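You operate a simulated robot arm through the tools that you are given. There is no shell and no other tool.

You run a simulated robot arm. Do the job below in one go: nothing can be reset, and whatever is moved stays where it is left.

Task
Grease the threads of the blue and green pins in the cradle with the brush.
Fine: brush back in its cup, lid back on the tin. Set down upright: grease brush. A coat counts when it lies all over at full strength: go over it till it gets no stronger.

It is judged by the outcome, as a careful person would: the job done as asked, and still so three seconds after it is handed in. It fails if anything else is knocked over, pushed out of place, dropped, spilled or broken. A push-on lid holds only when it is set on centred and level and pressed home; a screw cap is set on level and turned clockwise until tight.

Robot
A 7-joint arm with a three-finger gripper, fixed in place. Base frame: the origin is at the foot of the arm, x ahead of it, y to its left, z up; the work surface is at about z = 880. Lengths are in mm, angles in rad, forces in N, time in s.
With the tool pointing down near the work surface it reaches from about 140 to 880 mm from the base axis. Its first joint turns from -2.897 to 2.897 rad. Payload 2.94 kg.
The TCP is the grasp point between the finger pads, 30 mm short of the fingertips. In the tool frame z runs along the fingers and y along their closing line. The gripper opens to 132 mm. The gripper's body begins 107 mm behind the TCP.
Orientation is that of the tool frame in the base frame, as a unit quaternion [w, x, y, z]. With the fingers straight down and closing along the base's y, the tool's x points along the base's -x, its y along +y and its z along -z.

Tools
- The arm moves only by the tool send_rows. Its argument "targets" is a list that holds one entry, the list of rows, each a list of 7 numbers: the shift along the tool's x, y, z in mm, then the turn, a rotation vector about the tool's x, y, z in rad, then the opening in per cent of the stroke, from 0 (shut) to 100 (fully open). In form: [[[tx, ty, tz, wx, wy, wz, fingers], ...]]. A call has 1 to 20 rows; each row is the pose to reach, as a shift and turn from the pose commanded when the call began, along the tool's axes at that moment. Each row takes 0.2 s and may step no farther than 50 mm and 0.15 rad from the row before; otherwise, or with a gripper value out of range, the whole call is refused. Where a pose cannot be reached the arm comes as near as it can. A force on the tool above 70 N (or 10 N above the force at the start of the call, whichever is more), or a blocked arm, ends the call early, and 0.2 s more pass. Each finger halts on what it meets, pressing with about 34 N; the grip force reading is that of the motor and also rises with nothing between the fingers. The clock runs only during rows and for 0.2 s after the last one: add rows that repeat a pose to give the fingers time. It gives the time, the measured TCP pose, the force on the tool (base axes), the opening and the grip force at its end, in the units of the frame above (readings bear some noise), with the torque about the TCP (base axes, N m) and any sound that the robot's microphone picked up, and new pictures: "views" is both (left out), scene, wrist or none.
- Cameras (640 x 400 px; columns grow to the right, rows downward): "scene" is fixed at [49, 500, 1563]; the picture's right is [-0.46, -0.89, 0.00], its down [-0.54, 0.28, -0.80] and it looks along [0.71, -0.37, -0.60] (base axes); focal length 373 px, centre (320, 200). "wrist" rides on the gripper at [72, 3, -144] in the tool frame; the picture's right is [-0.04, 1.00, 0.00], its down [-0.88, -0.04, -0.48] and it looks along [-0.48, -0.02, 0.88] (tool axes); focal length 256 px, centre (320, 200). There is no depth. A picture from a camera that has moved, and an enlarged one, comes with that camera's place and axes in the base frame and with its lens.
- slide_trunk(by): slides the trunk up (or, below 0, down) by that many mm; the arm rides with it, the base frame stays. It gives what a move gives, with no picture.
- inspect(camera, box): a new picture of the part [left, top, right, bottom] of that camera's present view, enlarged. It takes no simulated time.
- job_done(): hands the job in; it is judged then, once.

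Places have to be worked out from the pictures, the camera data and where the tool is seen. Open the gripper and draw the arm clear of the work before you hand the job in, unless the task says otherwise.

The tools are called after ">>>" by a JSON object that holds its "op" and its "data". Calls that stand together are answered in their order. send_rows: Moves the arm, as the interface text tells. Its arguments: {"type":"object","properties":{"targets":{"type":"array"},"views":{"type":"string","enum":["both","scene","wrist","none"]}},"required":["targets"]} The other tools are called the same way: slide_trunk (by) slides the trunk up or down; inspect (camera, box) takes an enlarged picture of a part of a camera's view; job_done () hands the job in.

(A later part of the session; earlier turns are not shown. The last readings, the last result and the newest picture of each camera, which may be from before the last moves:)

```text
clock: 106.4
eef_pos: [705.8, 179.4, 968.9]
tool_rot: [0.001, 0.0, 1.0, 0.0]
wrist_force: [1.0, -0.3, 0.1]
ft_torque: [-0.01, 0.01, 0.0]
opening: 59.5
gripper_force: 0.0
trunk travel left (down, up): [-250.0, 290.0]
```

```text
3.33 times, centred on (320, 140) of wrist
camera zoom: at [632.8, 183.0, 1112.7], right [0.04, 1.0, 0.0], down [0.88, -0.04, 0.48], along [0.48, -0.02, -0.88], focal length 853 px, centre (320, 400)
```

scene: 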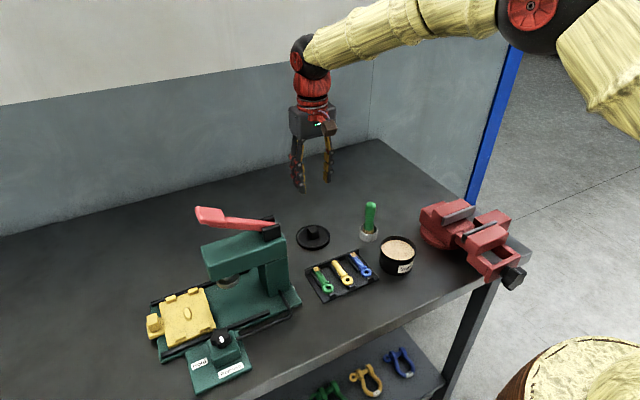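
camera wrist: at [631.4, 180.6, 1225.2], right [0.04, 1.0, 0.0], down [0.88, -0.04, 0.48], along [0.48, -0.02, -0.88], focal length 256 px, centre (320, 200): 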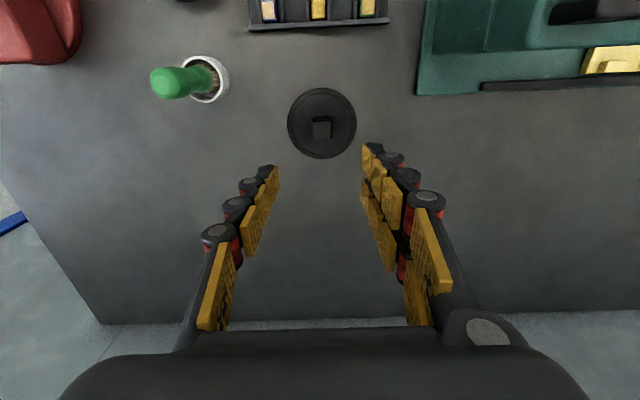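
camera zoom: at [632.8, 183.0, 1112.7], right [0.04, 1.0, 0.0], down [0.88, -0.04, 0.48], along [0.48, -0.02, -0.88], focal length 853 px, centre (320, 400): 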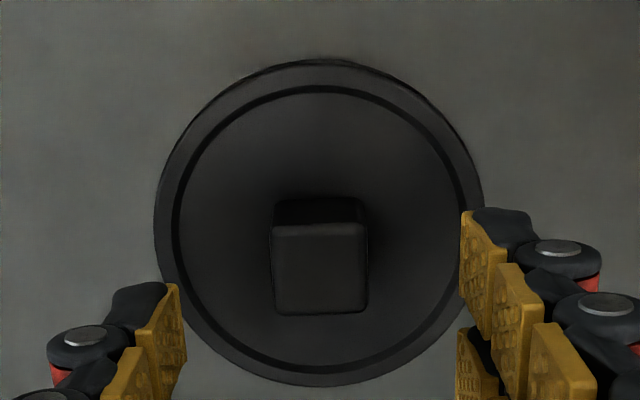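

Centred in y; knob ~1.5 mm to -x, so I adjust, descend to the same grip height as before and close.

>>> {"op": "send_rows", "data": {"targets": [[[1.5, 0, 15, 0, 0, 0, 45], [1.5, 0, 30, 0, 0, 0, 45], [1.5, 0, 38, 0, 0, 0, 45], [1.5, 0, 38, 0, 0, 0, 30], [1.5, 0, 38, 0, 0, 0, 20], [1.5, 0, 38, 0, 0, 0, 5], [1.5, 0, 38, 0, 0, 0, 5], [1.5, 0, 38, 0, 0, 0, 5]]], "views": "both"}}

>>> {"op": "inspect", "data": {"camera": "scene", "box": [280, 190, 350, 260]}}

```text
clock: 108.2
eef_pos: [703.6, 179.9, 931.4]
tool_rot: [-0.001, 0.0, 1.0, 0.0]
wrist_force: [0.1, 0.2, -0.3]
ft_torque: [0.01, -0.02, 0.01]
opening: 23.2
gripper_force: 34.3
trunk travel left (down, up): [-250.0, 290.0]
camera wrist: at [630.4, 183.7, 1075.2], right [0.04, 1.0, 0.0], down [0.88, -0.04, 0.48], along [0.47, -0.02, -0.88], focal length 256 px, centre (320, 200)
```

scene: 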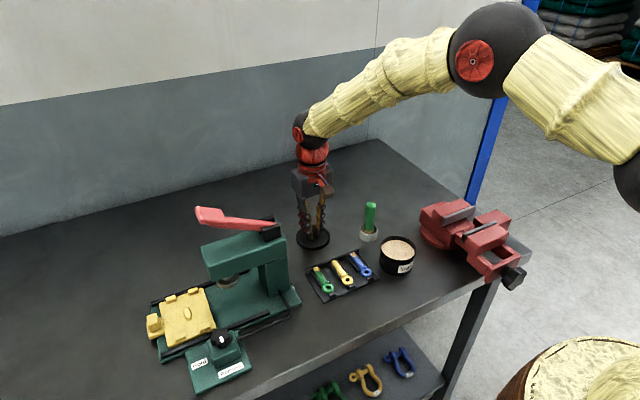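
wrist: 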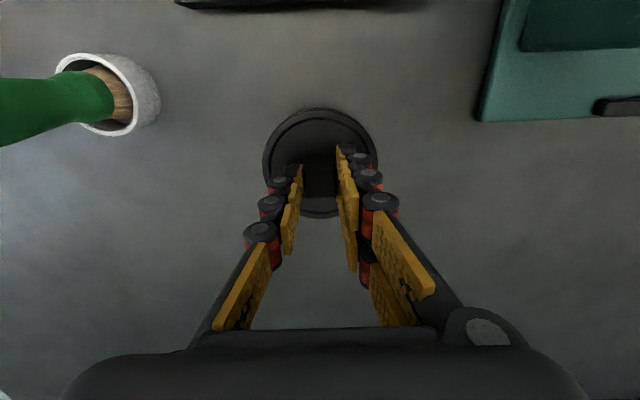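

```text
5.71 times, centred on (315, 225) of scene
camera zoom: at [49.0, 500.0, 1563.0], right [-0.46, -0.89, 0.0], down [-0.54, 0.28, -0.8], along [0.71, -0.37, -0.6], focal length 2133 px, centre (349, 57)
```

zoom: 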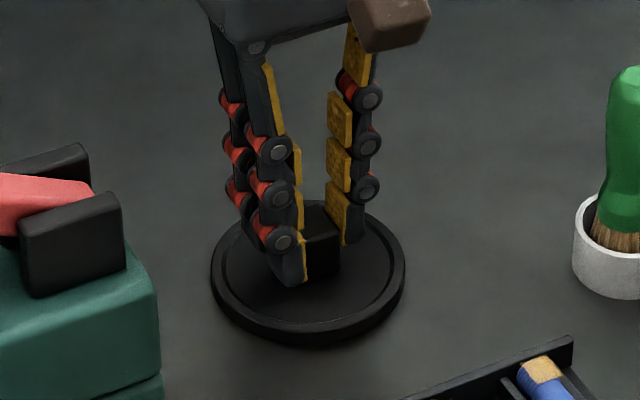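

The knob is gripped at the same height as before. I lift a little and check how the lid sits in the fingers compared with when it was removed.

>>> {"op": "send_rows", "data": {"targets": [[[0, 0, -5, 0, 0, 0, 5], [0, 0, -20, 0, 0, 0, 5], [0, 0, -55, 0, 0, 0, 5], [0, 0, -100, 0, 0, 0, 5], [0, 0, -148, 0, 0, 0, 5], [0, 0, -148, 0, 0, 0, 5]]], "views": "none"}}

>>> {"op": "inspect", "data": {"camera": "wrist", "box": [240, 90, 400, 220]}}

>>> {"op": "inspect", "data": {"camera": "scene", "box": [280, 140, 345, 210]}}

```text
clock: 109.6
eef_pos: [704.1, 177.6, 1079.4]
tool_rot: [-0.001, 0.0, 1.0, 0.0]
wrist_force: [-0.7, -0.3, -0.3]
ft_torque: [0.01, -0.01, 0.0]
opening: 23.2
gripper_force: 33.3
trunk travel left (down, up): [-250.0, 290.0]
```

```text
3.08 times, centred on (320, 155) of wrist
camera zoom: at [631.0, 181.9, 1223.3], right [0.04, 1.0, 0.0], down [0.88, -0.04, 0.47], along [0.47, -0.02, -0.88], focal length 788 px, centre (320, 338)
```

zoom: 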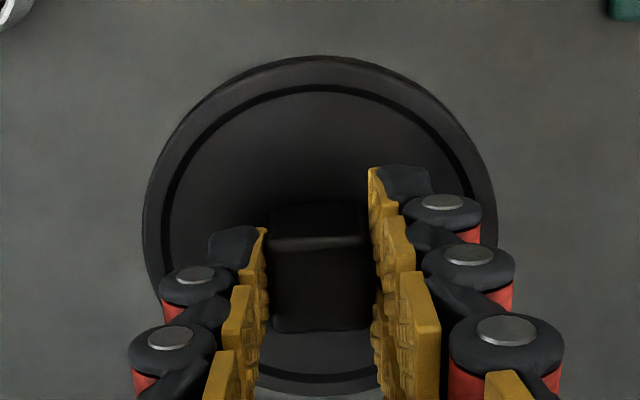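

```text
5.71 times, centred on (312, 175) of scene
camera zoom: at [49.0, 500.0, 1563.0], right [-0.46, -0.89, 0.0], down [-0.54, 0.28, -0.8], along [0.71, -0.37, -0.6], focal length 2133 px, centre (363, 343)
```

zoom: 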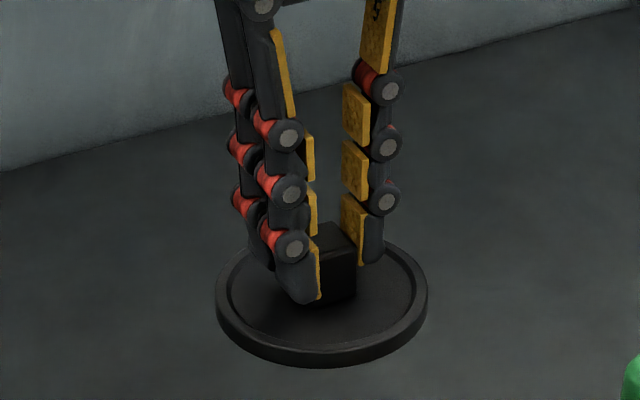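

The lid sits in the grip just as it did at removal. I compare the tin's position with the initial picture before returning.

>>> {"op": "inspect", "data": {"camera": "scene", "box": [370, 225, 430, 282]}}

>>> {"op": "inspect", "data": {"camera": "scene", "box": [365, 215, 435, 285]}}

```text
7.02 times, centred on (400, 254) of scene
camera zoom: at [49.0, 500.0, 1563.0], right [-0.46, -0.89, 0.0], down [-0.54, 0.28, -0.8], along [0.71, -0.37, -0.6], focal length 2620 px, centre (-241, -175)
```

zoom: 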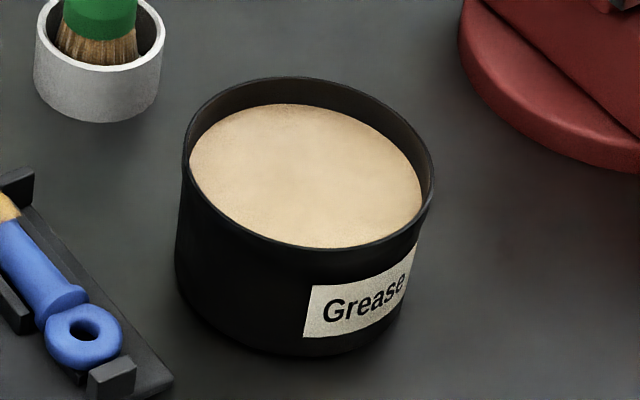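

```text
5.71 times, centred on (400, 250) of scene
camera zoom: at [49.0, 500.0, 1563.0], right [-0.46, -0.89, 0.0], down [-0.54, 0.28, -0.8], along [0.71, -0.37, -0.6], focal length 2133 px, centre (-137, -86)
```

zoom: 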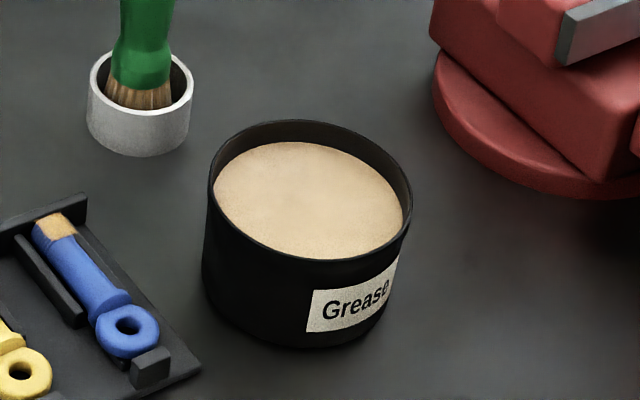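

The tin, cup and cradle are where they were. I carry the lid back over the tin along the reverse path.

>>> {"op": "send_rows", "data": {"targets": [[[30, -24, 0, 0, 0, 0, 5], [60, -48, 0, 0, 0, 0, 5], [90, -72, 0, 0, 0, 0, 5], [120, -96, 0, 0, 0, 0, 5], [150, -119.5, 0, 0, 0, 0, 5], [170, -136, 0, 0, 0, 0, 5], [174.3, -138.9, 0, 0, 0, 0, 5], [174.3, -138.9, 35, 0, 0, 0, 5], [174.3, -138.9, 70, 0, 0, 0, 5], [174.3, -138.9, 85, 0, 0, 0, 5], [174.3, -138.9, 85, 0, 0, 0, 5], [174.3, -138.9, 85, 0, 0, 0, 5]]], "views": "both"}}

>>> {"op": "inspect", "data": {"camera": "scene", "box": [365, 215, 435, 285]}}

>>> {"op": "inspect", "data": {"camera": "wrist", "box": [240, 90, 400, 220]}}

```text
clock: 112.2
eef_pos: [528.5, 38.8, 993.9]
tool_rot: [0.0, 0.0, 1.0, 0.0]
wrist_force: [-0.2, -0.8, -0.1]
ft_torque: [0.01, 0.01, -0.03]
opening: 22.9
gripper_force: 34.1
trunk travel left (down, up): [-250.0, 290.0]
camera wrist: at [455.1, 43.8, 1138.0], right [0.04, 1.0, 0.0], down [0.88, -0.04, 0.48], along [0.48, -0.02, -0.88], focal length 256 px, centre (320, 200)
```

scene: 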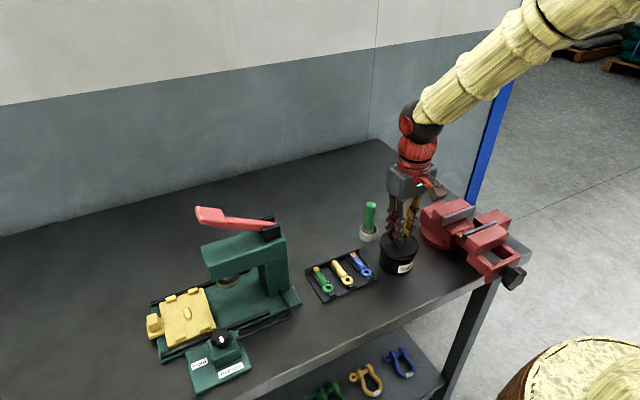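
wrist: 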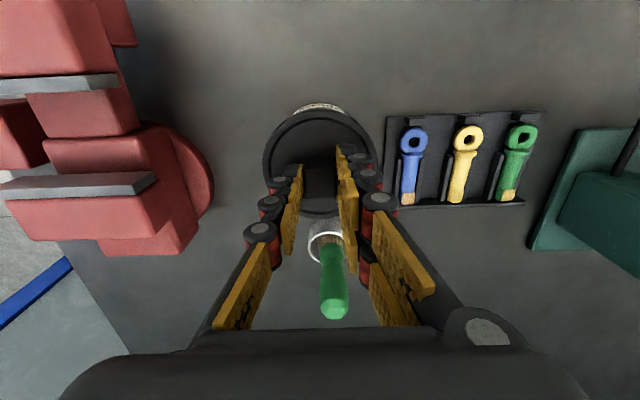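

```text
5.71 times, centred on (400, 250) of scene
camera zoom: at [49.0, 500.0, 1563.0], right [-0.46, -0.89, 0.0], down [-0.54, 0.28, -0.8], along [0.71, -0.37, -0.6], focal length 2133 px, centre (-137, -86)
```

zoom: 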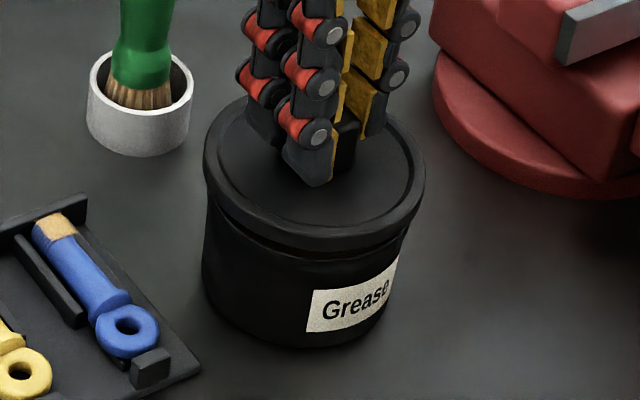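

```text
3.08 times, centred on (320, 155) of wrist
camera zoom: at [455.1, 43.8, 1138.0], right [0.04, 1.0, 0.0], down [0.88, -0.04, 0.48], along [0.48, -0.02, -0.88], focal length 788 px, centre (320, 338)
```

zoom: 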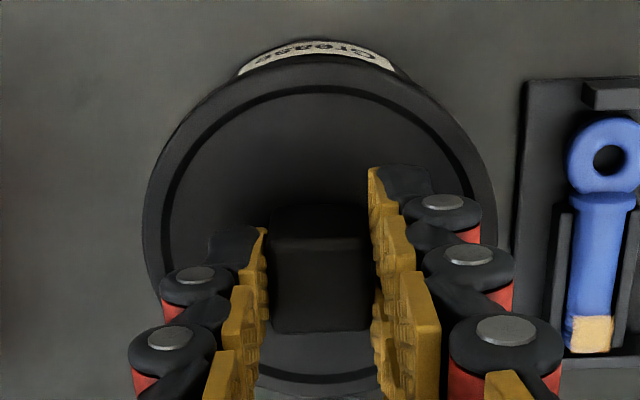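

The lid hangs level and centred 15 mm above its seat. I lower it slowly onto the rim.

>>> {"op": "send_rows", "data": {"targets": [[[0, 0, 4, 0, 0, 0, 5], [0, 0, 8, 0, 0, 0, 5], [0, 0, 11, 0, 0, 0, 5], [0, 0, 13, 0, 0, 0, 5]]], "views": "none"}}

>>> {"op": "inspect", "data": {"camera": "scene", "box": [365, 215, 435, 285]}}

```text
clock: 113.2
eef_pos: [528.5, 40.5, 980.7]
tool_rot: [-0.001, 0.0, 1.0, 0.0]
wrist_force: [-1.0, 0.2, -0.8]
ft_torque: [-0.04, 0.01, 0.0]
opening: 23.2
gripper_force: 34.3
trunk travel left (down, up): [-250.0, 290.0]
```

```text
5.71 times, centred on (400, 250) of scene
camera zoom: at [49.0, 500.0, 1563.0], right [-0.46, -0.89, 0.0], down [-0.54, 0.28, -0.8], along [0.71, -0.37, -0.6], focal length 2133 px, centre (-137, -86)
```

zoom: 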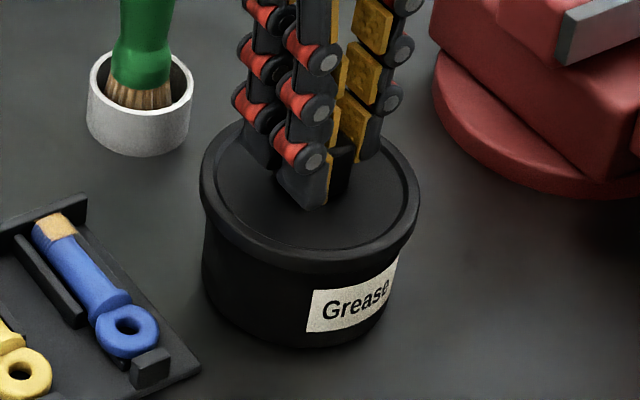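

No contact yet; lid is aligned over the tin. I press down in 1 mm steps and listen for the snap.

>>> {"op": "send_rows", "data": {"targets": [[[0, 0, 1, 0, 0, 0, 5], [0, 0, 2, 0, 0, 0, 5], [0, 0, 3, 0, 0, 0, 5], [0, 0, 4, 0, 0, 0, 5]]], "views": "none"}}

```text
clock: 114.2
eef_pos: [528.2, 39.8, 980.8]
tool_rot: [0.003, 0.0, 1.0, 0.0]
wrist_force: [-14.0, -1.7, 41.7]
ft_torque: [-0.06, 0.75, 0.03]
opening: 23.1
gripper_force: 34.1
trunk travel left (down, up): [-250.0, 290.0]
heard: snap
```

A snap was heard at 42 N. I relax the pressure and check the lid's seating.

>>> {"op": "send_rows", "data": {"targets": [[[0, 0, -1, 0, 0, 0, 5], [0, 0, -2, 0, 0, 0, 5], [0, 0, -2, 0, 0, 0, 5]]], "views": "none"}}

>>> {"op": "inspect", "data": {"camera": "scene", "box": [365, 215, 435, 285]}}

>>> {"op": "inspect", "data": {"camera": "wrist", "box": [240, 90, 400, 220]}}

```text
clock: 115.0
eef_pos: [527.5, 40.0, 980.6]
tool_rot: [0.001, -0.001, 1.0, 0.0]
wrist_force: [-7.4, -2.8, 34.3]
ft_torque: [-0.06, -0.16, 0.03]
opening: 23.0
gripper_force: 34.1
trunk travel left (down, up): [-250.0, 290.0]
```

```text
5.71 times, centred on (400, 250) of scene
camera zoom: at [49.0, 500.0, 1563.0], right [-0.46, -0.89, 0.0], down [-0.54, 0.28, -0.8], along [0.71, -0.37, -0.6], focal length 2133 px, centre (-137, -86)
```

zoom: 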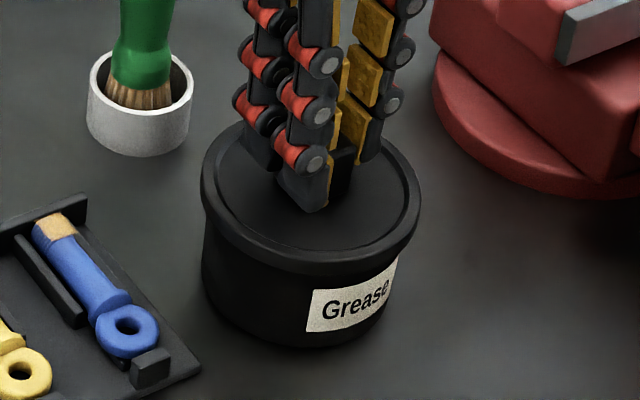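

```text
3.08 times, centred on (320, 155) of wrist
camera zoom: at [454.1, 44.0, 1123.9], right [0.04, 1.0, 0.0], down [0.88, -0.04, 0.48], along [0.48, -0.02, -0.88], focal length 788 px, centre (320, 338)
```

zoom: 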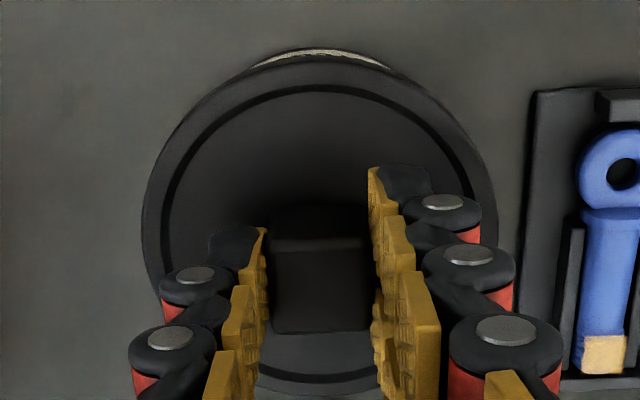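

The lid looks seated exactly as in the original pictures. I ease off the remaining downward push before opening.

>>> {"op": "send_rows", "data": {"targets": [[[0, 0, -1.5, 0, 0, 0, 5], [0, 0, -3, 0, 0, 0, 5], [0, 0, -3, 0, 0, 0, 5]]], "views": "none"}}

```text
clock: 115.8
eef_pos: [526.9, 40.1, 979.4]
tool_rot: [-0.002, 0.0, 1.0, -0.001]
wrist_force: [2.2, -0.3, -0.6]
ft_torque: [-0.04, -0.08, -0.03]
opening: 23.0
gripper_force: 34.3
trunk travel left (down, up): [-250.0, 290.0]
heard: snap
```

Another snap was heard while easing off — the lid may have popped loose again. I check the state with a hold and pictures.

>>> {"op": "send_rows", "data": {"targets": [[[0, 0, 0, 0, 0, 0, 5]]], "views": "none"}}

>>> {"op": "inspect", "data": {"camera": "scene", "box": [365, 215, 435, 285]}}

>>> {"op": "inspect", "data": {"camera": "wrist", "box": [240, 90, 400, 220]}}

```text
clock: 116.2
eef_pos: [526.3, 40.6, 981.4]
tool_rot: [-0.001, 0.001, 1.0, 0.0]
wrist_force: [0.1, -0.6, -0.7]
ft_torque: [0.03, -0.01, 0.0]
opening: 22.5
gripper_force: 33.6
trunk travel left (down, up): [-250.0, 290.0]
```

```text
5.71 times, centred on (400, 250) of scene
camera zoom: at [49.0, 500.0, 1563.0], right [-0.46, -0.89, 0.0], down [-0.54, 0.28, -0.8], along [0.71, -0.37, -0.6], focal length 2133 px, centre (-137, -86)
```

zoom: 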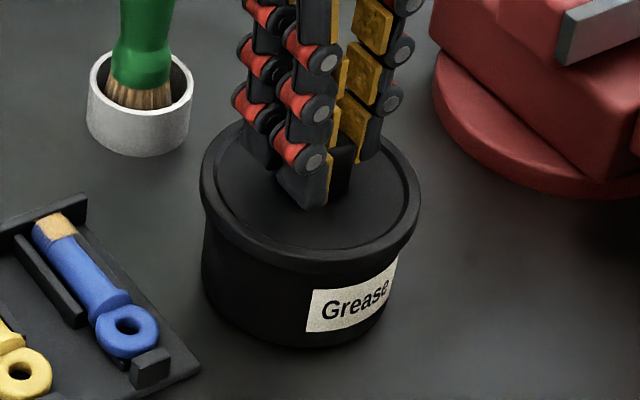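

```text
3.08 times, centred on (320, 155) of wrist
camera zoom: at [454.9, 44.6, 1125.5], right [0.04, 1.0, 0.0], down [0.88, -0.04, 0.47], along [0.47, -0.02, -0.88], focal length 788 px, centre (320, 338)
```

zoom: 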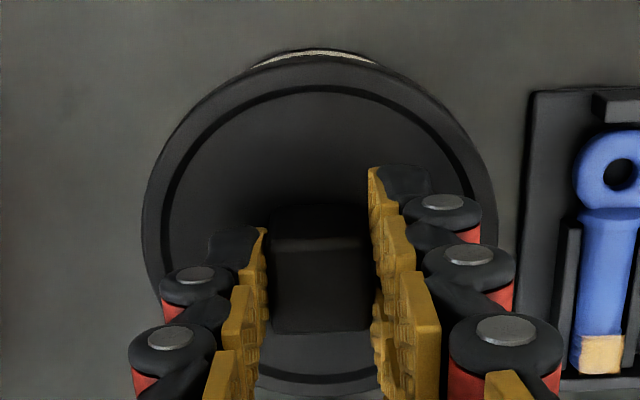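

It seems the lid unlatched while I eased upward. I press it home again (shifted ~1 mm to -x where the side force pointed), and this time I'll open the fingers while still pushing lightly.

>>> {"op": "send_rows", "data": {"targets": [[[1, 0, 0, 0, 0, 0, 5], [1, 0, 1.5, 0, 0, 0, 5], [1, 0, 3, 0, 0, 0, 5], [1, 0, 4, 0, 0, 0, 5], [1, 0, 5, 0, 0, 0, 5]]], "views": "none"}}

```text
clock: 117.4
eef_pos: [526.8, 40.7, 979.2]
tool_rot: [0.004, 0.0, 1.0, -0.001]
wrist_force: [-6.6, 4.3, 32.2]
ft_torque: [0.14, 0.87, -0.04]
opening: 22.9
gripper_force: 33.8
trunk travel left (down, up): [-250.0, 290.0]
```

>>> {"op": "send_rows", "data": {"targets": [[[0, 0, 1, 0, 0, 0, 5], [0, 0, 2, 0, 0, 0, 5]]], "views": "none"}}

```text
clock: 118.0
eef_pos: [527.7, 41.5, 976.5]
tool_rot: [0.004, -0.001, 1.0, 0.0]
wrist_force: [-4.3, 5.9, 47.3]
ft_torque: [0.22, 0.01, -0.07]
opening: 23.3
gripper_force: 34.1
trunk travel left (down, up): [-250.0, 290.0]
```

No snap this time at 47 N. I look at how the lid sits before pushing any further.

>>> {"op": "inspect", "data": {"camera": "scene", "box": [365, 215, 435, 285]}}

>>> {"op": "inspect", "data": {"camera": "wrist", "box": [240, 90, 400, 220]}}

>>> {"op": "inspect", "data": {"camera": "scene", "box": [378, 238, 422, 278]}}

```text
5.71 times, centred on (400, 250) of scene
camera zoom: at [49.0, 500.0, 1563.0], right [-0.46, -0.89, 0.0], down [-0.54, 0.28, -0.8], along [0.71, -0.37, -0.6], focal length 2133 px, centre (-137, -86)
```

zoom: 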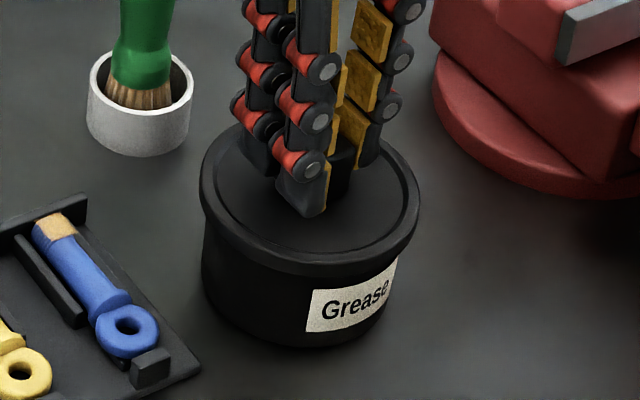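

```text
3.08 times, centred on (320, 155) of wrist
camera zoom: at [453.4, 44.6, 1121.2], right [0.04, 1.0, 0.0], down [0.88, -0.04, 0.48], along [0.48, -0.02, -0.88], focal length 788 px, centre (320, 338)
```

zoom: 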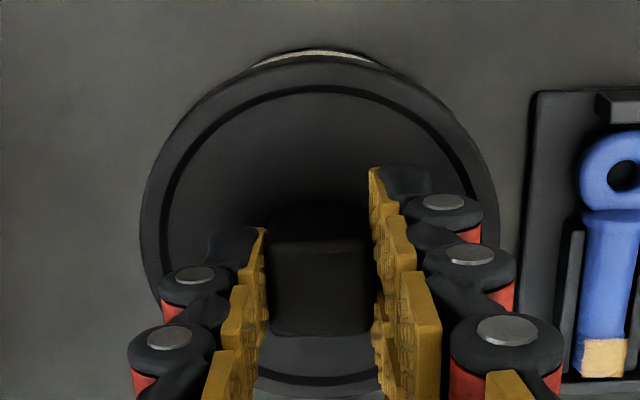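

```text
10.00 times, centred on (400, 258) of scene
camera zoom: at [49.0, 500.0, 1563.0], right [-0.46, -0.89, 0.0], down [-0.54, 0.28, -0.8], along [0.71, -0.37, -0.6], focal length 3733 px, centre (-480, -380)
```

zoom: 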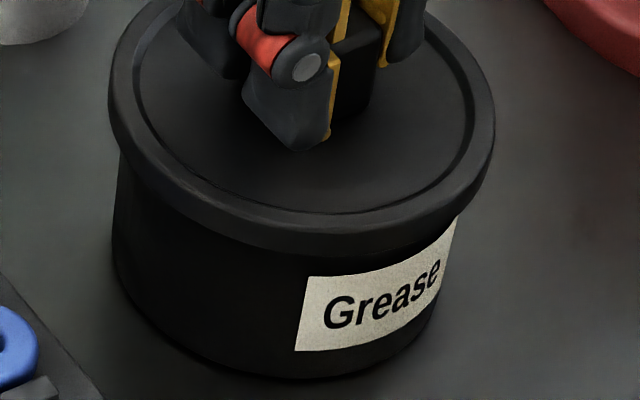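

>>> {"op": "inspect", "data": {"camera": "scene", "box": [370, 225, 430, 282]}}

```text
7.02 times, centred on (400, 254) of scene
camera zoom: at [49.0, 500.0, 1563.0], right [-0.46, -0.89, 0.0], down [-0.54, 0.28, -0.8], along [0.71, -0.37, -0.6], focal length 2620 px, centre (-241, -175)
```

zoom: 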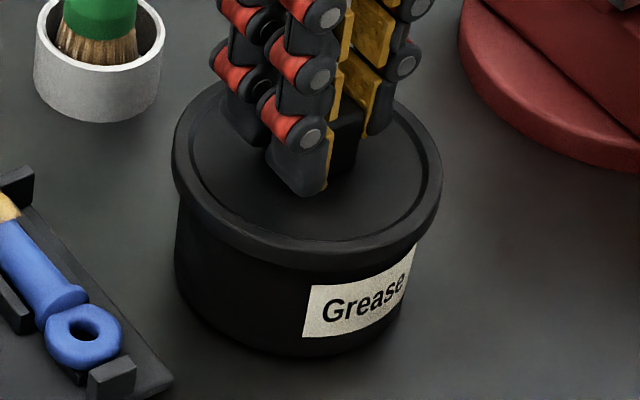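

The fingers slid ~3 mm down the knob and the lid rests on the rim, ~1 mm off to +y. I ease off 1 mm and open, leaving the lid resting, then look at it.

>>> {"op": "send_rows", "data": {"targets": [[[0, 0, -1, 0, 0, 0, 5], [0, 0, -1, 0, 0, 0, 19], [0, 0, -1, 0, 0, 0, 24], [0, 0, -1, 0, 0, 0, 32], [0, 0, -1, 0, 0, 0, 40], [0, 0, -1, 0, 0, 0, 45], [0, 0, -1, 0, 0, 0, 45]]], "views": "none"}}

>>> {"op": "inspect", "data": {"camera": "scene", "box": [370, 225, 430, 282]}}

```text
clock: 119.6
eef_pos: [526.2, 40.7, 976.8]
tool_rot: [0.0, 0.0, 1.0, 0.0]
wrist_force: [0.3, -0.1, 0.2]
ft_torque: [-0.01, -0.01, -0.01]
opening: 59.2
gripper_force: 0.0
trunk travel left (down, up): [-250.0, 290.0]
heard: snap
```

```text
7.02 times, centred on (400, 254) of scene
camera zoom: at [49.0, 500.0, 1563.0], right [-0.46, -0.89, 0.0], down [-0.54, 0.28, -0.8], along [0.71, -0.37, -0.6], focal length 2620 px, centre (-241, -175)
```

zoom: 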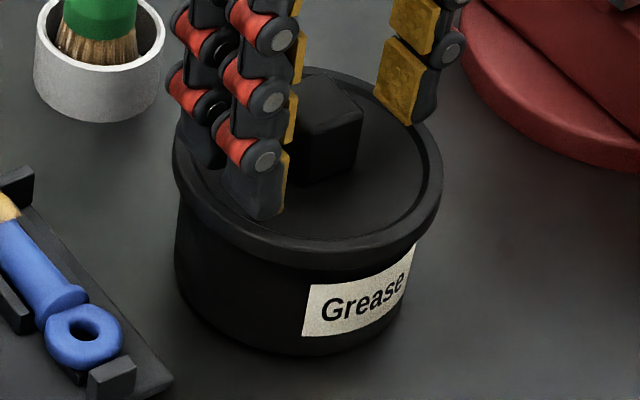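

Another snap, likely the lid clicking on as it was released. I rise clear and compare the lid with its original appearance.

>>> {"op": "send_rows", "data": {"targets": [[[0, 0, -15, 0, 0, 0, 45], [0, 0, -35, 0, 0, 0, 45], [0, 0, -53, 0, 0, 0, 45], [0, 0, -53, 0, 0, 0, 45]]], "views": "both"}}

>>> {"op": "inspect", "data": {"camera": "scene", "box": [370, 225, 430, 282]}}

>>> {"op": "inspect", "data": {"camera": "wrist", "box": [260, 90, 380, 165]}}

```text
clock: 120.6
eef_pos: [528.7, 40.6, 1028.3]
tool_rot: [0.0, 0.0, 1.0, 0.0]
wrist_force: [0.1, -0.2, 0.9]
ft_torque: [0.0, 0.01, 0.01]
opening: 59.3
gripper_force: 0.1
trunk travel left (down, up): [-250.0, 290.0]
camera wrist: at [454.6, 44.4, 1172.2], right [0.04, 1.0, 0.0], down [0.88, -0.04, 0.48], along [0.47, -0.02, -0.88], focal length 256 px, centre (320, 200)
```

scene: 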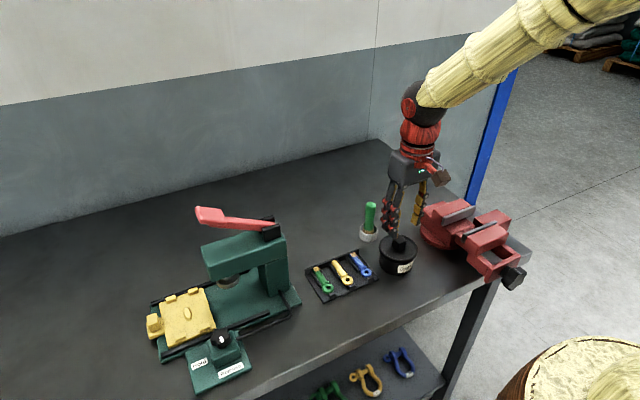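
wrist: 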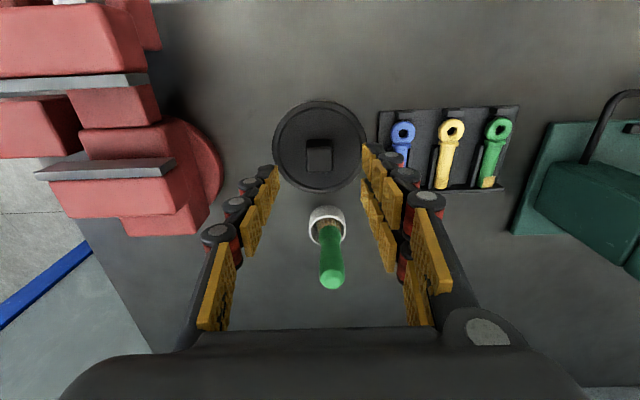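

```text
7.02 times, centred on (400, 254) of scene
camera zoom: at [49.0, 500.0, 1563.0], right [-0.46, -0.89, 0.0], down [-0.54, 0.28, -0.8], along [0.71, -0.37, -0.6], focal length 2620 px, centre (-241, -175)
```

zoom: 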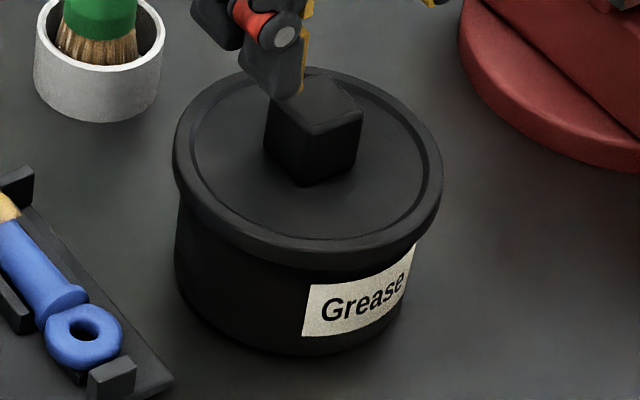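

```text
5.33 times, centred on (320, 128) of wrist
camera zoom: at [454.6, 44.4, 1172.2], right [0.04, 1.0, 0.0], down [0.88, -0.04, 0.48], along [0.47, -0.02, -0.88], focal length 1365 px, centre (320, 587)
```

zoom: 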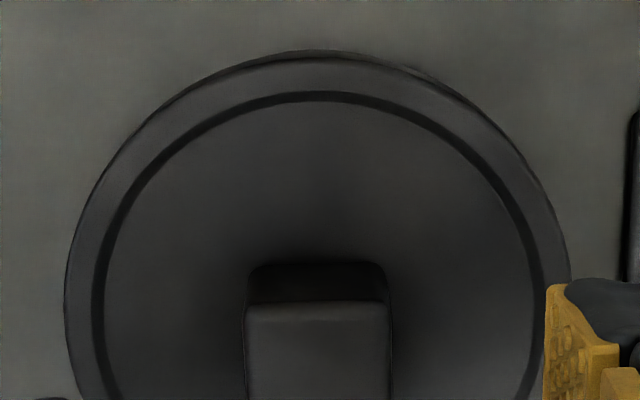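

The lid looks level and seated like in the first picture. To be sure it is pressed home, I close the fingers above the knob and push straight down on the knob's top, which cannot pull the lid off on retreat.

>>> {"op": "send_rows", "data": {"targets": [[[0, -0.5, 0, 0, 0, 0, 20], [0, -0.5, 0, 0, 0, 0, 0], [0, -0.5, 0, 0, 0, 0, 0], [0, -0.5, 0, 0, 0, 0, 0], [0, -0.5, 12, 0, 0, 0, 0], [0, -0.5, 24, 0, 0, 0, 0], [0, -0.5, 24, 0, 0, 0, 0]]], "views": "none"}}

>>> {"op": "inspect", "data": {"camera": "scene", "box": [370, 205, 430, 282]}}

>>> {"op": "inspect", "data": {"camera": "wrist", "box": [240, 90, 400, 220]}}

```text
clock: 122.2
eef_pos: [527.8, 40.6, 1004.1]
tool_rot: [0.001, 0.001, 1.0, 0.0]
wrist_force: [-0.8, -1.1, -0.2]
ft_torque: [-0.03, 0.0, 0.02]
opening: 0.1
gripper_force: 28.7
trunk travel left (down, up): [-250.0, 290.0]
```

```text
5.19 times, centred on (400, 244) of scene
camera zoom: at [49.0, 500.0, 1563.0], right [-0.46, -0.89, 0.0], down [-0.54, 0.28, -0.8], along [0.71, -0.37, -0.6], focal length 1939 px, centre (-96, -26)
```

zoom: 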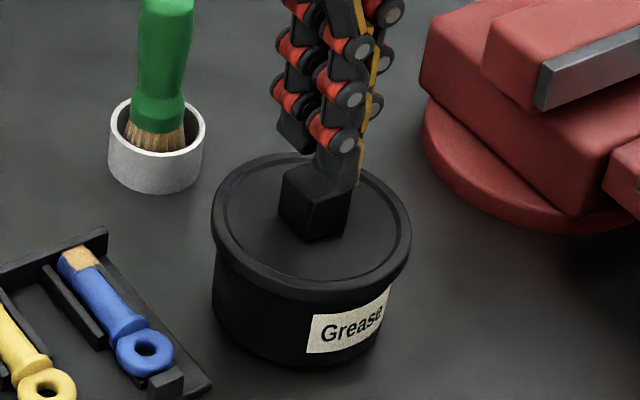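

```text
3.08 times, centred on (320, 155) of wrist
camera zoom: at [454.5, 44.0, 1148.3], right [0.04, 1.0, 0.0], down [0.88, -0.04, 0.48], along [0.48, -0.02, -0.88], focal length 788 px, centre (320, 338)
```

zoom: 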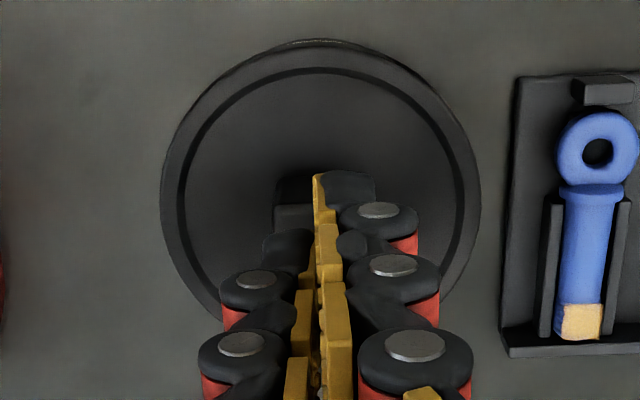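

Closed fingertips are centred above the knob. I push down gradually.

>>> {"op": "send_rows", "data": {"targets": [[[0, 0, 4, 0, 0, 0, 0], [0, 0, 6, 0, 0, 0, 0], [0, 0, 7, 0, 0, 0, 0], [0, 0, 8, 0, 0, 0, 0]]], "views": "none"}}

```text
clock: 123.2
eef_pos: [527.8, 41.0, 997.2]
tool_rot: [0.0, 0.0, 1.0, 0.0]
wrist_force: [0.4, 0.3, -0.2]
ft_torque: [0.0, -0.01, -0.04]
opening: 0.0
gripper_force: 28.5
trunk travel left (down, up): [-250.0, 290.0]
```

>>> {"op": "send_rows", "data": {"targets": [[[0, 0, 1, 0, 0, 0, 0], [0, 0, 2, 0, 0, 0, 0], [0, 0, 3, 0, 0, 0, 0]]], "views": "none"}}

```text
clock: 124.0
eef_pos: [528.5, 40.4, 994.1]
tool_rot: [0.0, -0.001, 1.0, 0.0]
wrist_force: [0.0, 0.5, -0.7]
ft_torque: [0.01, 0.03, -0.02]
opening: 0.0
gripper_force: 28.5
trunk travel left (down, up): [-250.0, 290.0]
```

>>> {"op": "send_rows", "data": {"targets": [[[0, 0, 1, 0, 0, 0, 0], [0, 0, 2, 0, 0, 0, 0], [0, 0, 3, 0, 0, 0, 0]]], "views": "none"}}

>>> {"op": "inspect", "data": {"camera": "scene", "box": [370, 205, 430, 282]}}

```text
clock: 124.8
eef_pos: [527.0, 40.7, 990.6]
tool_rot: [0.0, 0.0, 1.0, -0.001]
wrist_force: [0.1, 0.4, 0.1]
ft_torque: [0.02, -0.02, -0.01]
opening: 0.1
gripper_force: 28.5
trunk travel left (down, up): [-250.0, 290.0]
```

```text
5.19 times, centred on (400, 244) of scene
camera zoom: at [49.0, 500.0, 1563.0], right [-0.46, -0.89, 0.0], down [-0.54, 0.28, -0.8], along [0.71, -0.37, -0.6], focal length 1939 px, centre (-96, -26)
```

zoom: 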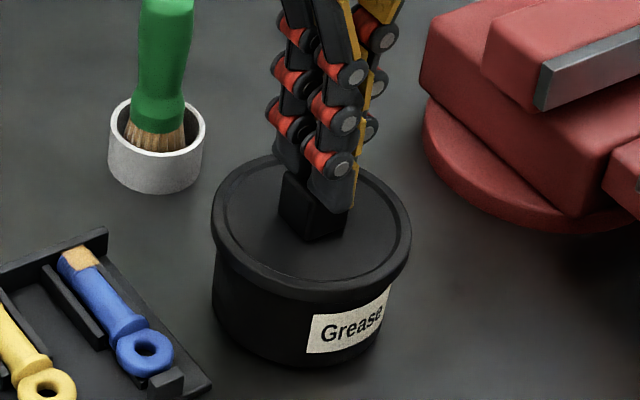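

No contact yet (knob top may be nearer 960). I continue down in 1 mm steps.

>>> {"op": "send_rows", "data": {"targets": [[[0, 0, 1, 0, 0, 0, 0], [0, 0, 2, 0, 0, 0, 0]]], "views": "none"}}

```text
clock: 125.4
eef_pos: [528.1, 39.9, 989.0]
tool_rot: [0.0, 0.0, 1.0, 0.0]
wrist_force: [-0.3, 0.8, 1.7]
ft_torque: [0.02, 0.02, -0.02]
opening: 5.9
gripper_force: 28.4
trunk travel left (down, up): [-250.0, 290.0]
```

The fingertips get spread apart by the knob, so pressing there isn't good. I back up, and instead will press with the open fingertips on the lid's flat plate on both sides of the knob.

>>> {"op": "send_rows", "data": {"targets": [[[0, 0, -5, 0, 0, 0, 0], [0, 0, -25, 0, 0, 0, 0], [0, 0, -40, 0, 0, 0, 27], [0, 0, -40, 0, 0, 0, 27], [0, 0, -40, 0, 0, 0, 27], [0, 0, -40, 0, 0, 0, 27]]], "views": "none"}}

>>> {"op": "inspect", "data": {"camera": "scene", "box": [370, 225, 430, 282]}}

>>> {"op": "inspect", "data": {"camera": "wrist", "box": [240, 90, 400, 220]}}

```text
clock: 126.8
eef_pos: [527.9, 40.6, 1029.6]
tool_rot: [0.001, 0.0, 1.0, 0.0]
wrist_force: [-0.1, -0.2, -1.0]
ft_torque: [-0.02, 0.02, -0.01]
opening: 35.7
gripper_force: 0.0
trunk travel left (down, up): [-250.0, 290.0]
```

```text
7.02 times, centred on (400, 254) of scene
camera zoom: at [49.0, 500.0, 1563.0], right [-0.46, -0.89, 0.0], down [-0.54, 0.28, -0.8], along [0.71, -0.37, -0.6], focal length 2620 px, centre (-241, -175)
```

zoom: 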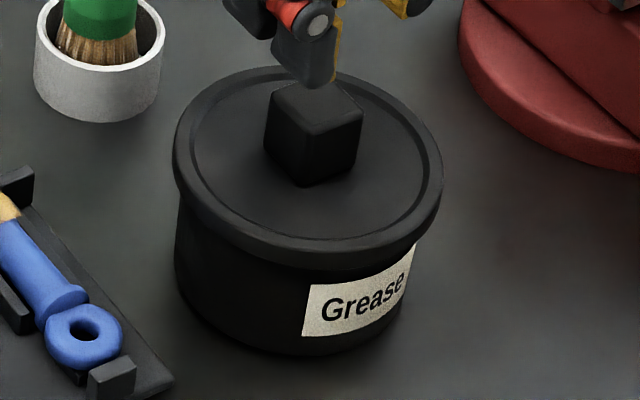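

```text
3.08 times, centred on (320, 155) of wrist
camera zoom: at [454.4, 43.8, 1172.6], right [0.04, 1.0, 0.0], down [0.88, -0.04, 0.48], along [0.48, -0.02, -0.88], focal length 788 px, centre (320, 338)
```

zoom: 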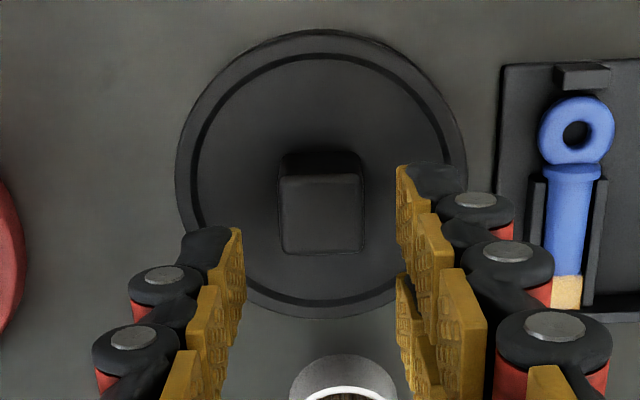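

The lid looks level and centred. I lower with the fingers straddling the knob to press on the lid plate.

>>> {"op": "send_rows", "data": {"targets": [[[0, 0.3, 18, 0, 0, 0, 27], [0, 0.3, 36, 0, 0, 0, 27], [0, 0.3, 48, 0, 0, 0, 27], [0, 0.3, 51, 0, 0, 0, 27], [0, 0.3, 52, 0, 0, 0, 27], [0, 0.3, 53, 0, 0, 0, 27]]], "views": "none"}}

```text
clock: 128.2
eef_pos: [527.3, 40.2, 976.7]
tool_rot: [0.0, 0.0, 1.0, 0.0]
wrist_force: [-1.2, -0.4, -0.7]
ft_torque: [0.02, -0.04, 0.03]
opening: 35.8
gripper_force: 0.0
trunk travel left (down, up): [-250.0, 290.0]
```

>>> {"op": "send_rows", "data": {"targets": [[[0, 0, 1, 0, 0, 0, 27], [0, 0, 2, 0, 0, 0, 27], [0, 0, 3, 0, 0, 0, 27]]], "views": "none"}}

```text
clock: 129.0
eef_pos: [526.5, 40.2, 973.5]
tool_rot: [0.001, 0.0, 1.0, 0.0]
wrist_force: [-0.3, -0.9, -0.3]
ft_torque: [-0.02, 0.0, 0.02]
opening: 35.7
gripper_force: 0.1
trunk travel left (down, up): [-250.0, 290.0]
```

>>> {"op": "send_rows", "data": {"targets": [[[0, 0, 1, 0, 0, 0, 27], [0, 0, 2, 0, 0, 0, 27], [0, 0, 3, 0, 0, 0, 27]]], "views": "none"}}

>>> {"op": "inspect", "data": {"camera": "scene", "box": [370, 225, 430, 282]}}

```text
clock: 129.8
eef_pos: [527.1, 41.6, 969.0]
tool_rot: [0.0, 0.0, 1.0, 0.0]
wrist_force: [0.3, 0.6, -0.1]
ft_torque: [-0.02, -0.01, -0.02]
opening: 35.8
gripper_force: 0.0
trunk travel left (down, up): [-250.0, 290.0]
```

```text
7.02 times, centred on (400, 254) of scene
camera zoom: at [49.0, 500.0, 1563.0], right [-0.46, -0.89, 0.0], down [-0.54, 0.28, -0.8], along [0.71, -0.37, -0.6], focal length 2620 px, centre (-241, -175)
```

zoom: 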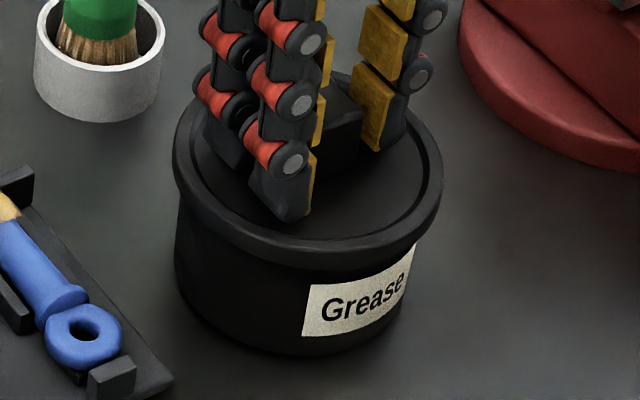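

>>> {"op": "send_rows", "data": {"targets": [[[0, 0, 1, 0, 0, 0, 27], [0, 0, 2, 0, 0, 0, 27], [0, 0, 3, 0, 0, 0, 27]]], "views": "none"}}

```text
clock: 130.6
eef_pos: [526.9, 40.6, 968.0]
tool_rot: [0.001, 0.001, 1.0, 0.0]
wrist_force: [-4.3, -0.6, 13.5]
ft_torque: [0.03, 0.18, 0.05]
opening: 35.8
gripper_force: 0.1
trunk travel left (down, up): [-250.0, 290.0]
```

Contact with the lid plate (13 N at C 968). I press on progressively toward ~50 N.

>>> {"op": "send_rows", "data": {"targets": [[[0, 0, 1, 0, 0, 0, 27], [0, 0, 2, 0, 0, 0, 27], [0, 0, 3, 0, 0, 0, 27]]], "views": "none"}}

```text
clock: 131.4
eef_pos: [526.8, 39.5, 967.2]
tool_rot: [0.003, 0.001, 1.0, 0.0]
wrist_force: [-8.2, 1.7, 41.6]
ft_torque: [0.3, 0.39, 0.06]
opening: 37.6
gripper_force: 3.5
trunk travel left (down, up): [-250.0, 290.0]
```

>>> {"op": "send_rows", "data": {"targets": [[[0, 0, 1, 0, 0, 0, 27], [0, 0, 1.5, 0, 0, 0, 27], [0, 0, 1.5, 0, 0, 0, 27]]], "views": "none"}}

>>> {"op": "inspect", "data": {"camera": "scene", "box": [370, 225, 430, 282]}}

```text
clock: 132.3
eef_pos: [531.1, 40.0, 967.2]
tool_rot: [0.005, 0.0, 1.0, 0.001]
wrist_force: [-1.3, 0.2, 20.9]
ft_torque: [0.12, 0.62, -0.13]
opening: 23.8
gripper_force: 18.3
trunk travel left (down, up): [-250.0, 290.0]
heard: snap
stopped in row 3: the force on the tool passed its limit at 72 N (the readings are from after the stop); the commanded pose is now the measured one
```

```text
7.02 times, centred on (400, 254) of scene
camera zoom: at [49.0, 500.0, 1563.0], right [-0.46, -0.89, 0.0], down [-0.54, 0.28, -0.8], along [0.71, -0.37, -0.6], focal length 2620 px, centre (-241, -175)
```

zoom: 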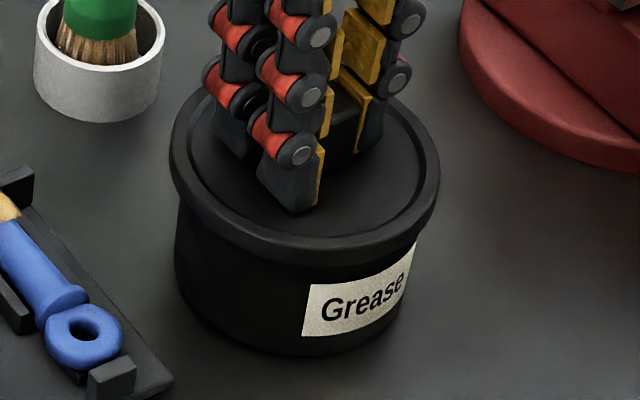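

The push reached its limit, a snap was heard, and the fingers slipped inward against the knob. I open them first (no upward pull), then rise and inspect.

>>> {"op": "send_rows", "data": {"targets": [[[0, 0, -0.5, 0, 0, 0, 24], [0, 0, -1, 0, 0, 0, 30], [0, 0, -1, 0, 0, 0, 36], [0, 0, -1, 0, 0, 0, 40], [0, 0, -1, 0, 0, 0, 40]]], "views": "none"}}

>>> {"op": "inspect", "data": {"camera": "scene", "box": [370, 225, 430, 282]}}

```text
clock: 133.6
eef_pos: [529.2, 41.1, 965.1]
tool_rot: [0.003, -0.001, 1.0, 0.0]
wrist_force: [-1.9, -0.1, 8.0]
ft_torque: [0.04, 0.1, 0.02]
opening: 52.9
gripper_force: 1.6
trunk travel left (down, up): [-250.0, 290.0]
```

```text
7.02 times, centred on (400, 254) of scene
camera zoom: at [49.0, 500.0, 1563.0], right [-0.46, -0.89, 0.0], down [-0.54, 0.28, -0.8], along [0.71, -0.37, -0.6], focal length 2620 px, centre (-241, -175)
```

zoom: 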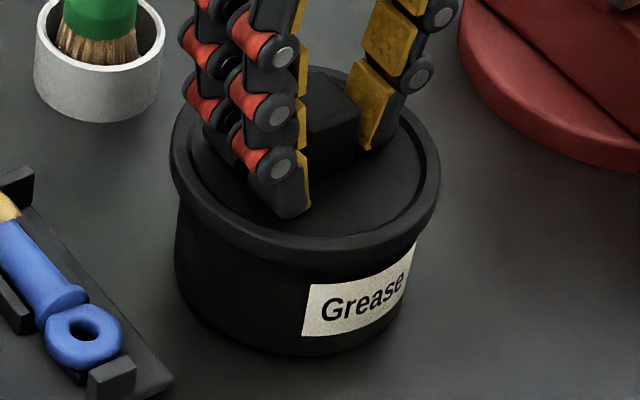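

>>> {"op": "send_rows", "data": {"targets": [[[0, 0, -4, 0, 0, 0, 45], [0, 0, -20, 0, 0, 0, 45], [0, 0, -40, 0, 0, 0, 45], [0, 0, -62, 0, 0, 0, 45], [0, 0, -62, 0, 0, 0, 45]]], "views": "both"}}

>>> {"op": "inspect", "data": {"camera": "scene", "box": [370, 225, 430, 282]}}

>>> {"op": "inspect", "data": {"camera": "wrist", "box": [240, 80, 400, 200]}}

```text
clock: 134.8
eef_pos: [528.7, 38.9, 1028.6]
tool_rot: [0.003, -0.001, 1.0, 0.0]
wrist_force: [0.0, -0.2, 0.0]
ft_torque: [0.02, -0.04, 0.01]
opening: 59.4
gripper_force: 0.0
trunk travel left (down, up): [-250.0, 290.0]
heard: snap
camera wrist: at [455.4, 43.6, 1171.9], right [0.04, 1.0, 0.0], down [0.88, -0.04, 0.48], along [0.48, -0.02, -0.88], focal length 256 px, centre (320, 200)
```

scene: 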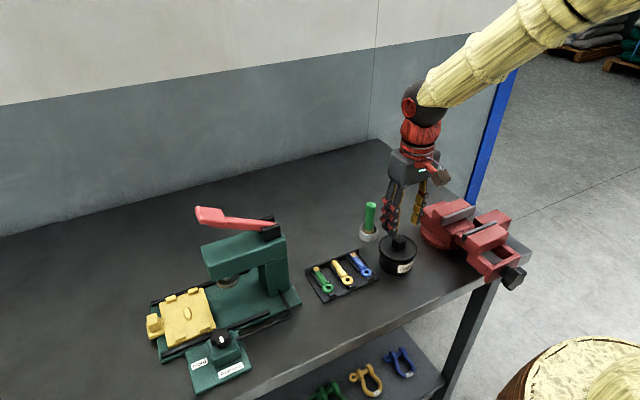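
wrist: 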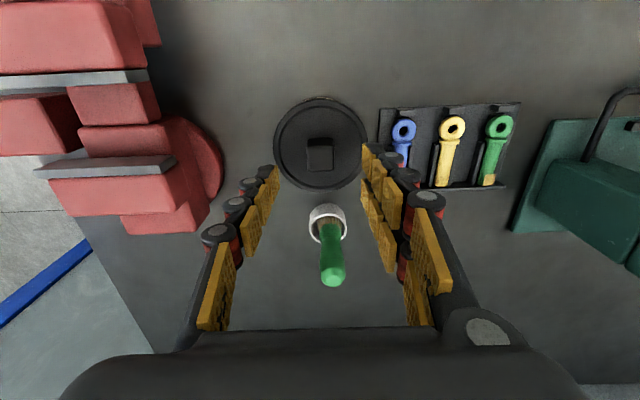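

```text
7.02 times, centred on (400, 254) of scene
camera zoom: at [49.0, 500.0, 1563.0], right [-0.46, -0.89, 0.0], down [-0.54, 0.28, -0.8], along [0.71, -0.37, -0.6], focal length 2620 px, centre (-241, -175)
```

zoom: 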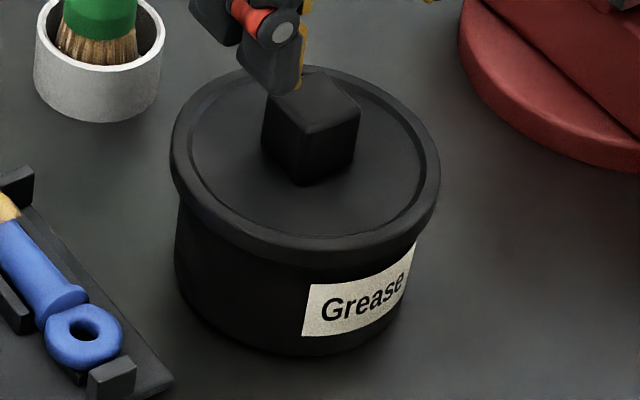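

```text
3.33 times, centred on (320, 140) of wrist
camera zoom: at [455.4, 43.6, 1171.9], right [0.04, 1.0, 0.0], down [0.88, -0.04, 0.48], along [0.48, -0.02, -0.88], focal length 853 px, centre (320, 400)
```

zoom: 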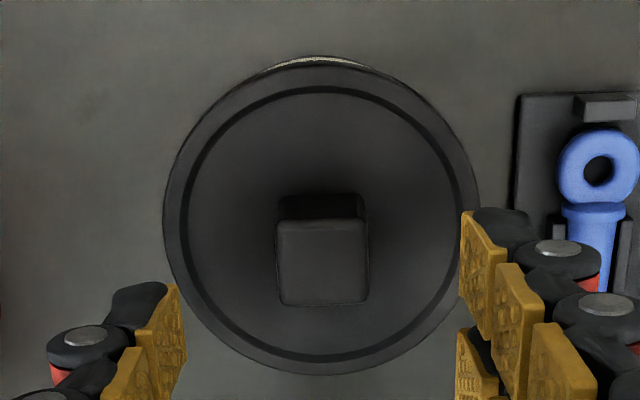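

Another snap on rising, and now a sliver of the label shows beyond the lid's near edge, so the lid is no longer home. I look closely.

>>> {"op": "inspect", "data": {"camera": "wrist", "box": [260, 90, 380, 165]}}

>>> {"op": "inspect", "data": {"camera": "scene", "box": [378, 238, 422, 278]}}

```text
5.33 times, centred on (320, 128) of wrist
camera zoom: at [455.4, 43.6, 1171.9], right [0.04, 1.0, 0.0], down [0.88, -0.04, 0.48], along [0.48, -0.02, -0.88], focal length 1365 px, centre (320, 587)
```

zoom: 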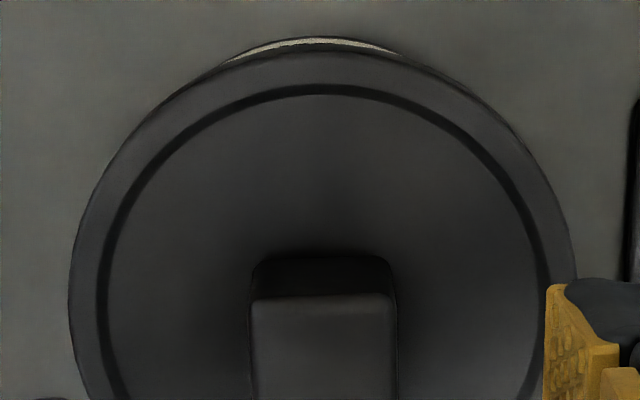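

```text
10.00 times, centred on (400, 258) of scene
camera zoom: at [49.0, 500.0, 1563.0], right [-0.46, -0.89, 0.0], down [-0.54, 0.28, -0.8], along [0.71, -0.37, -0.6], focal length 3733 px, centre (-480, -380)
```

zoom: 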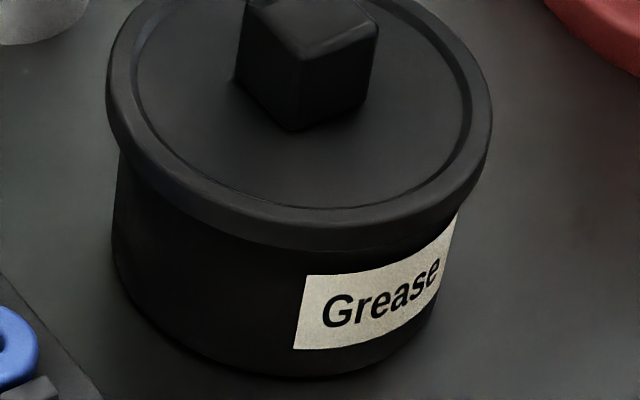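

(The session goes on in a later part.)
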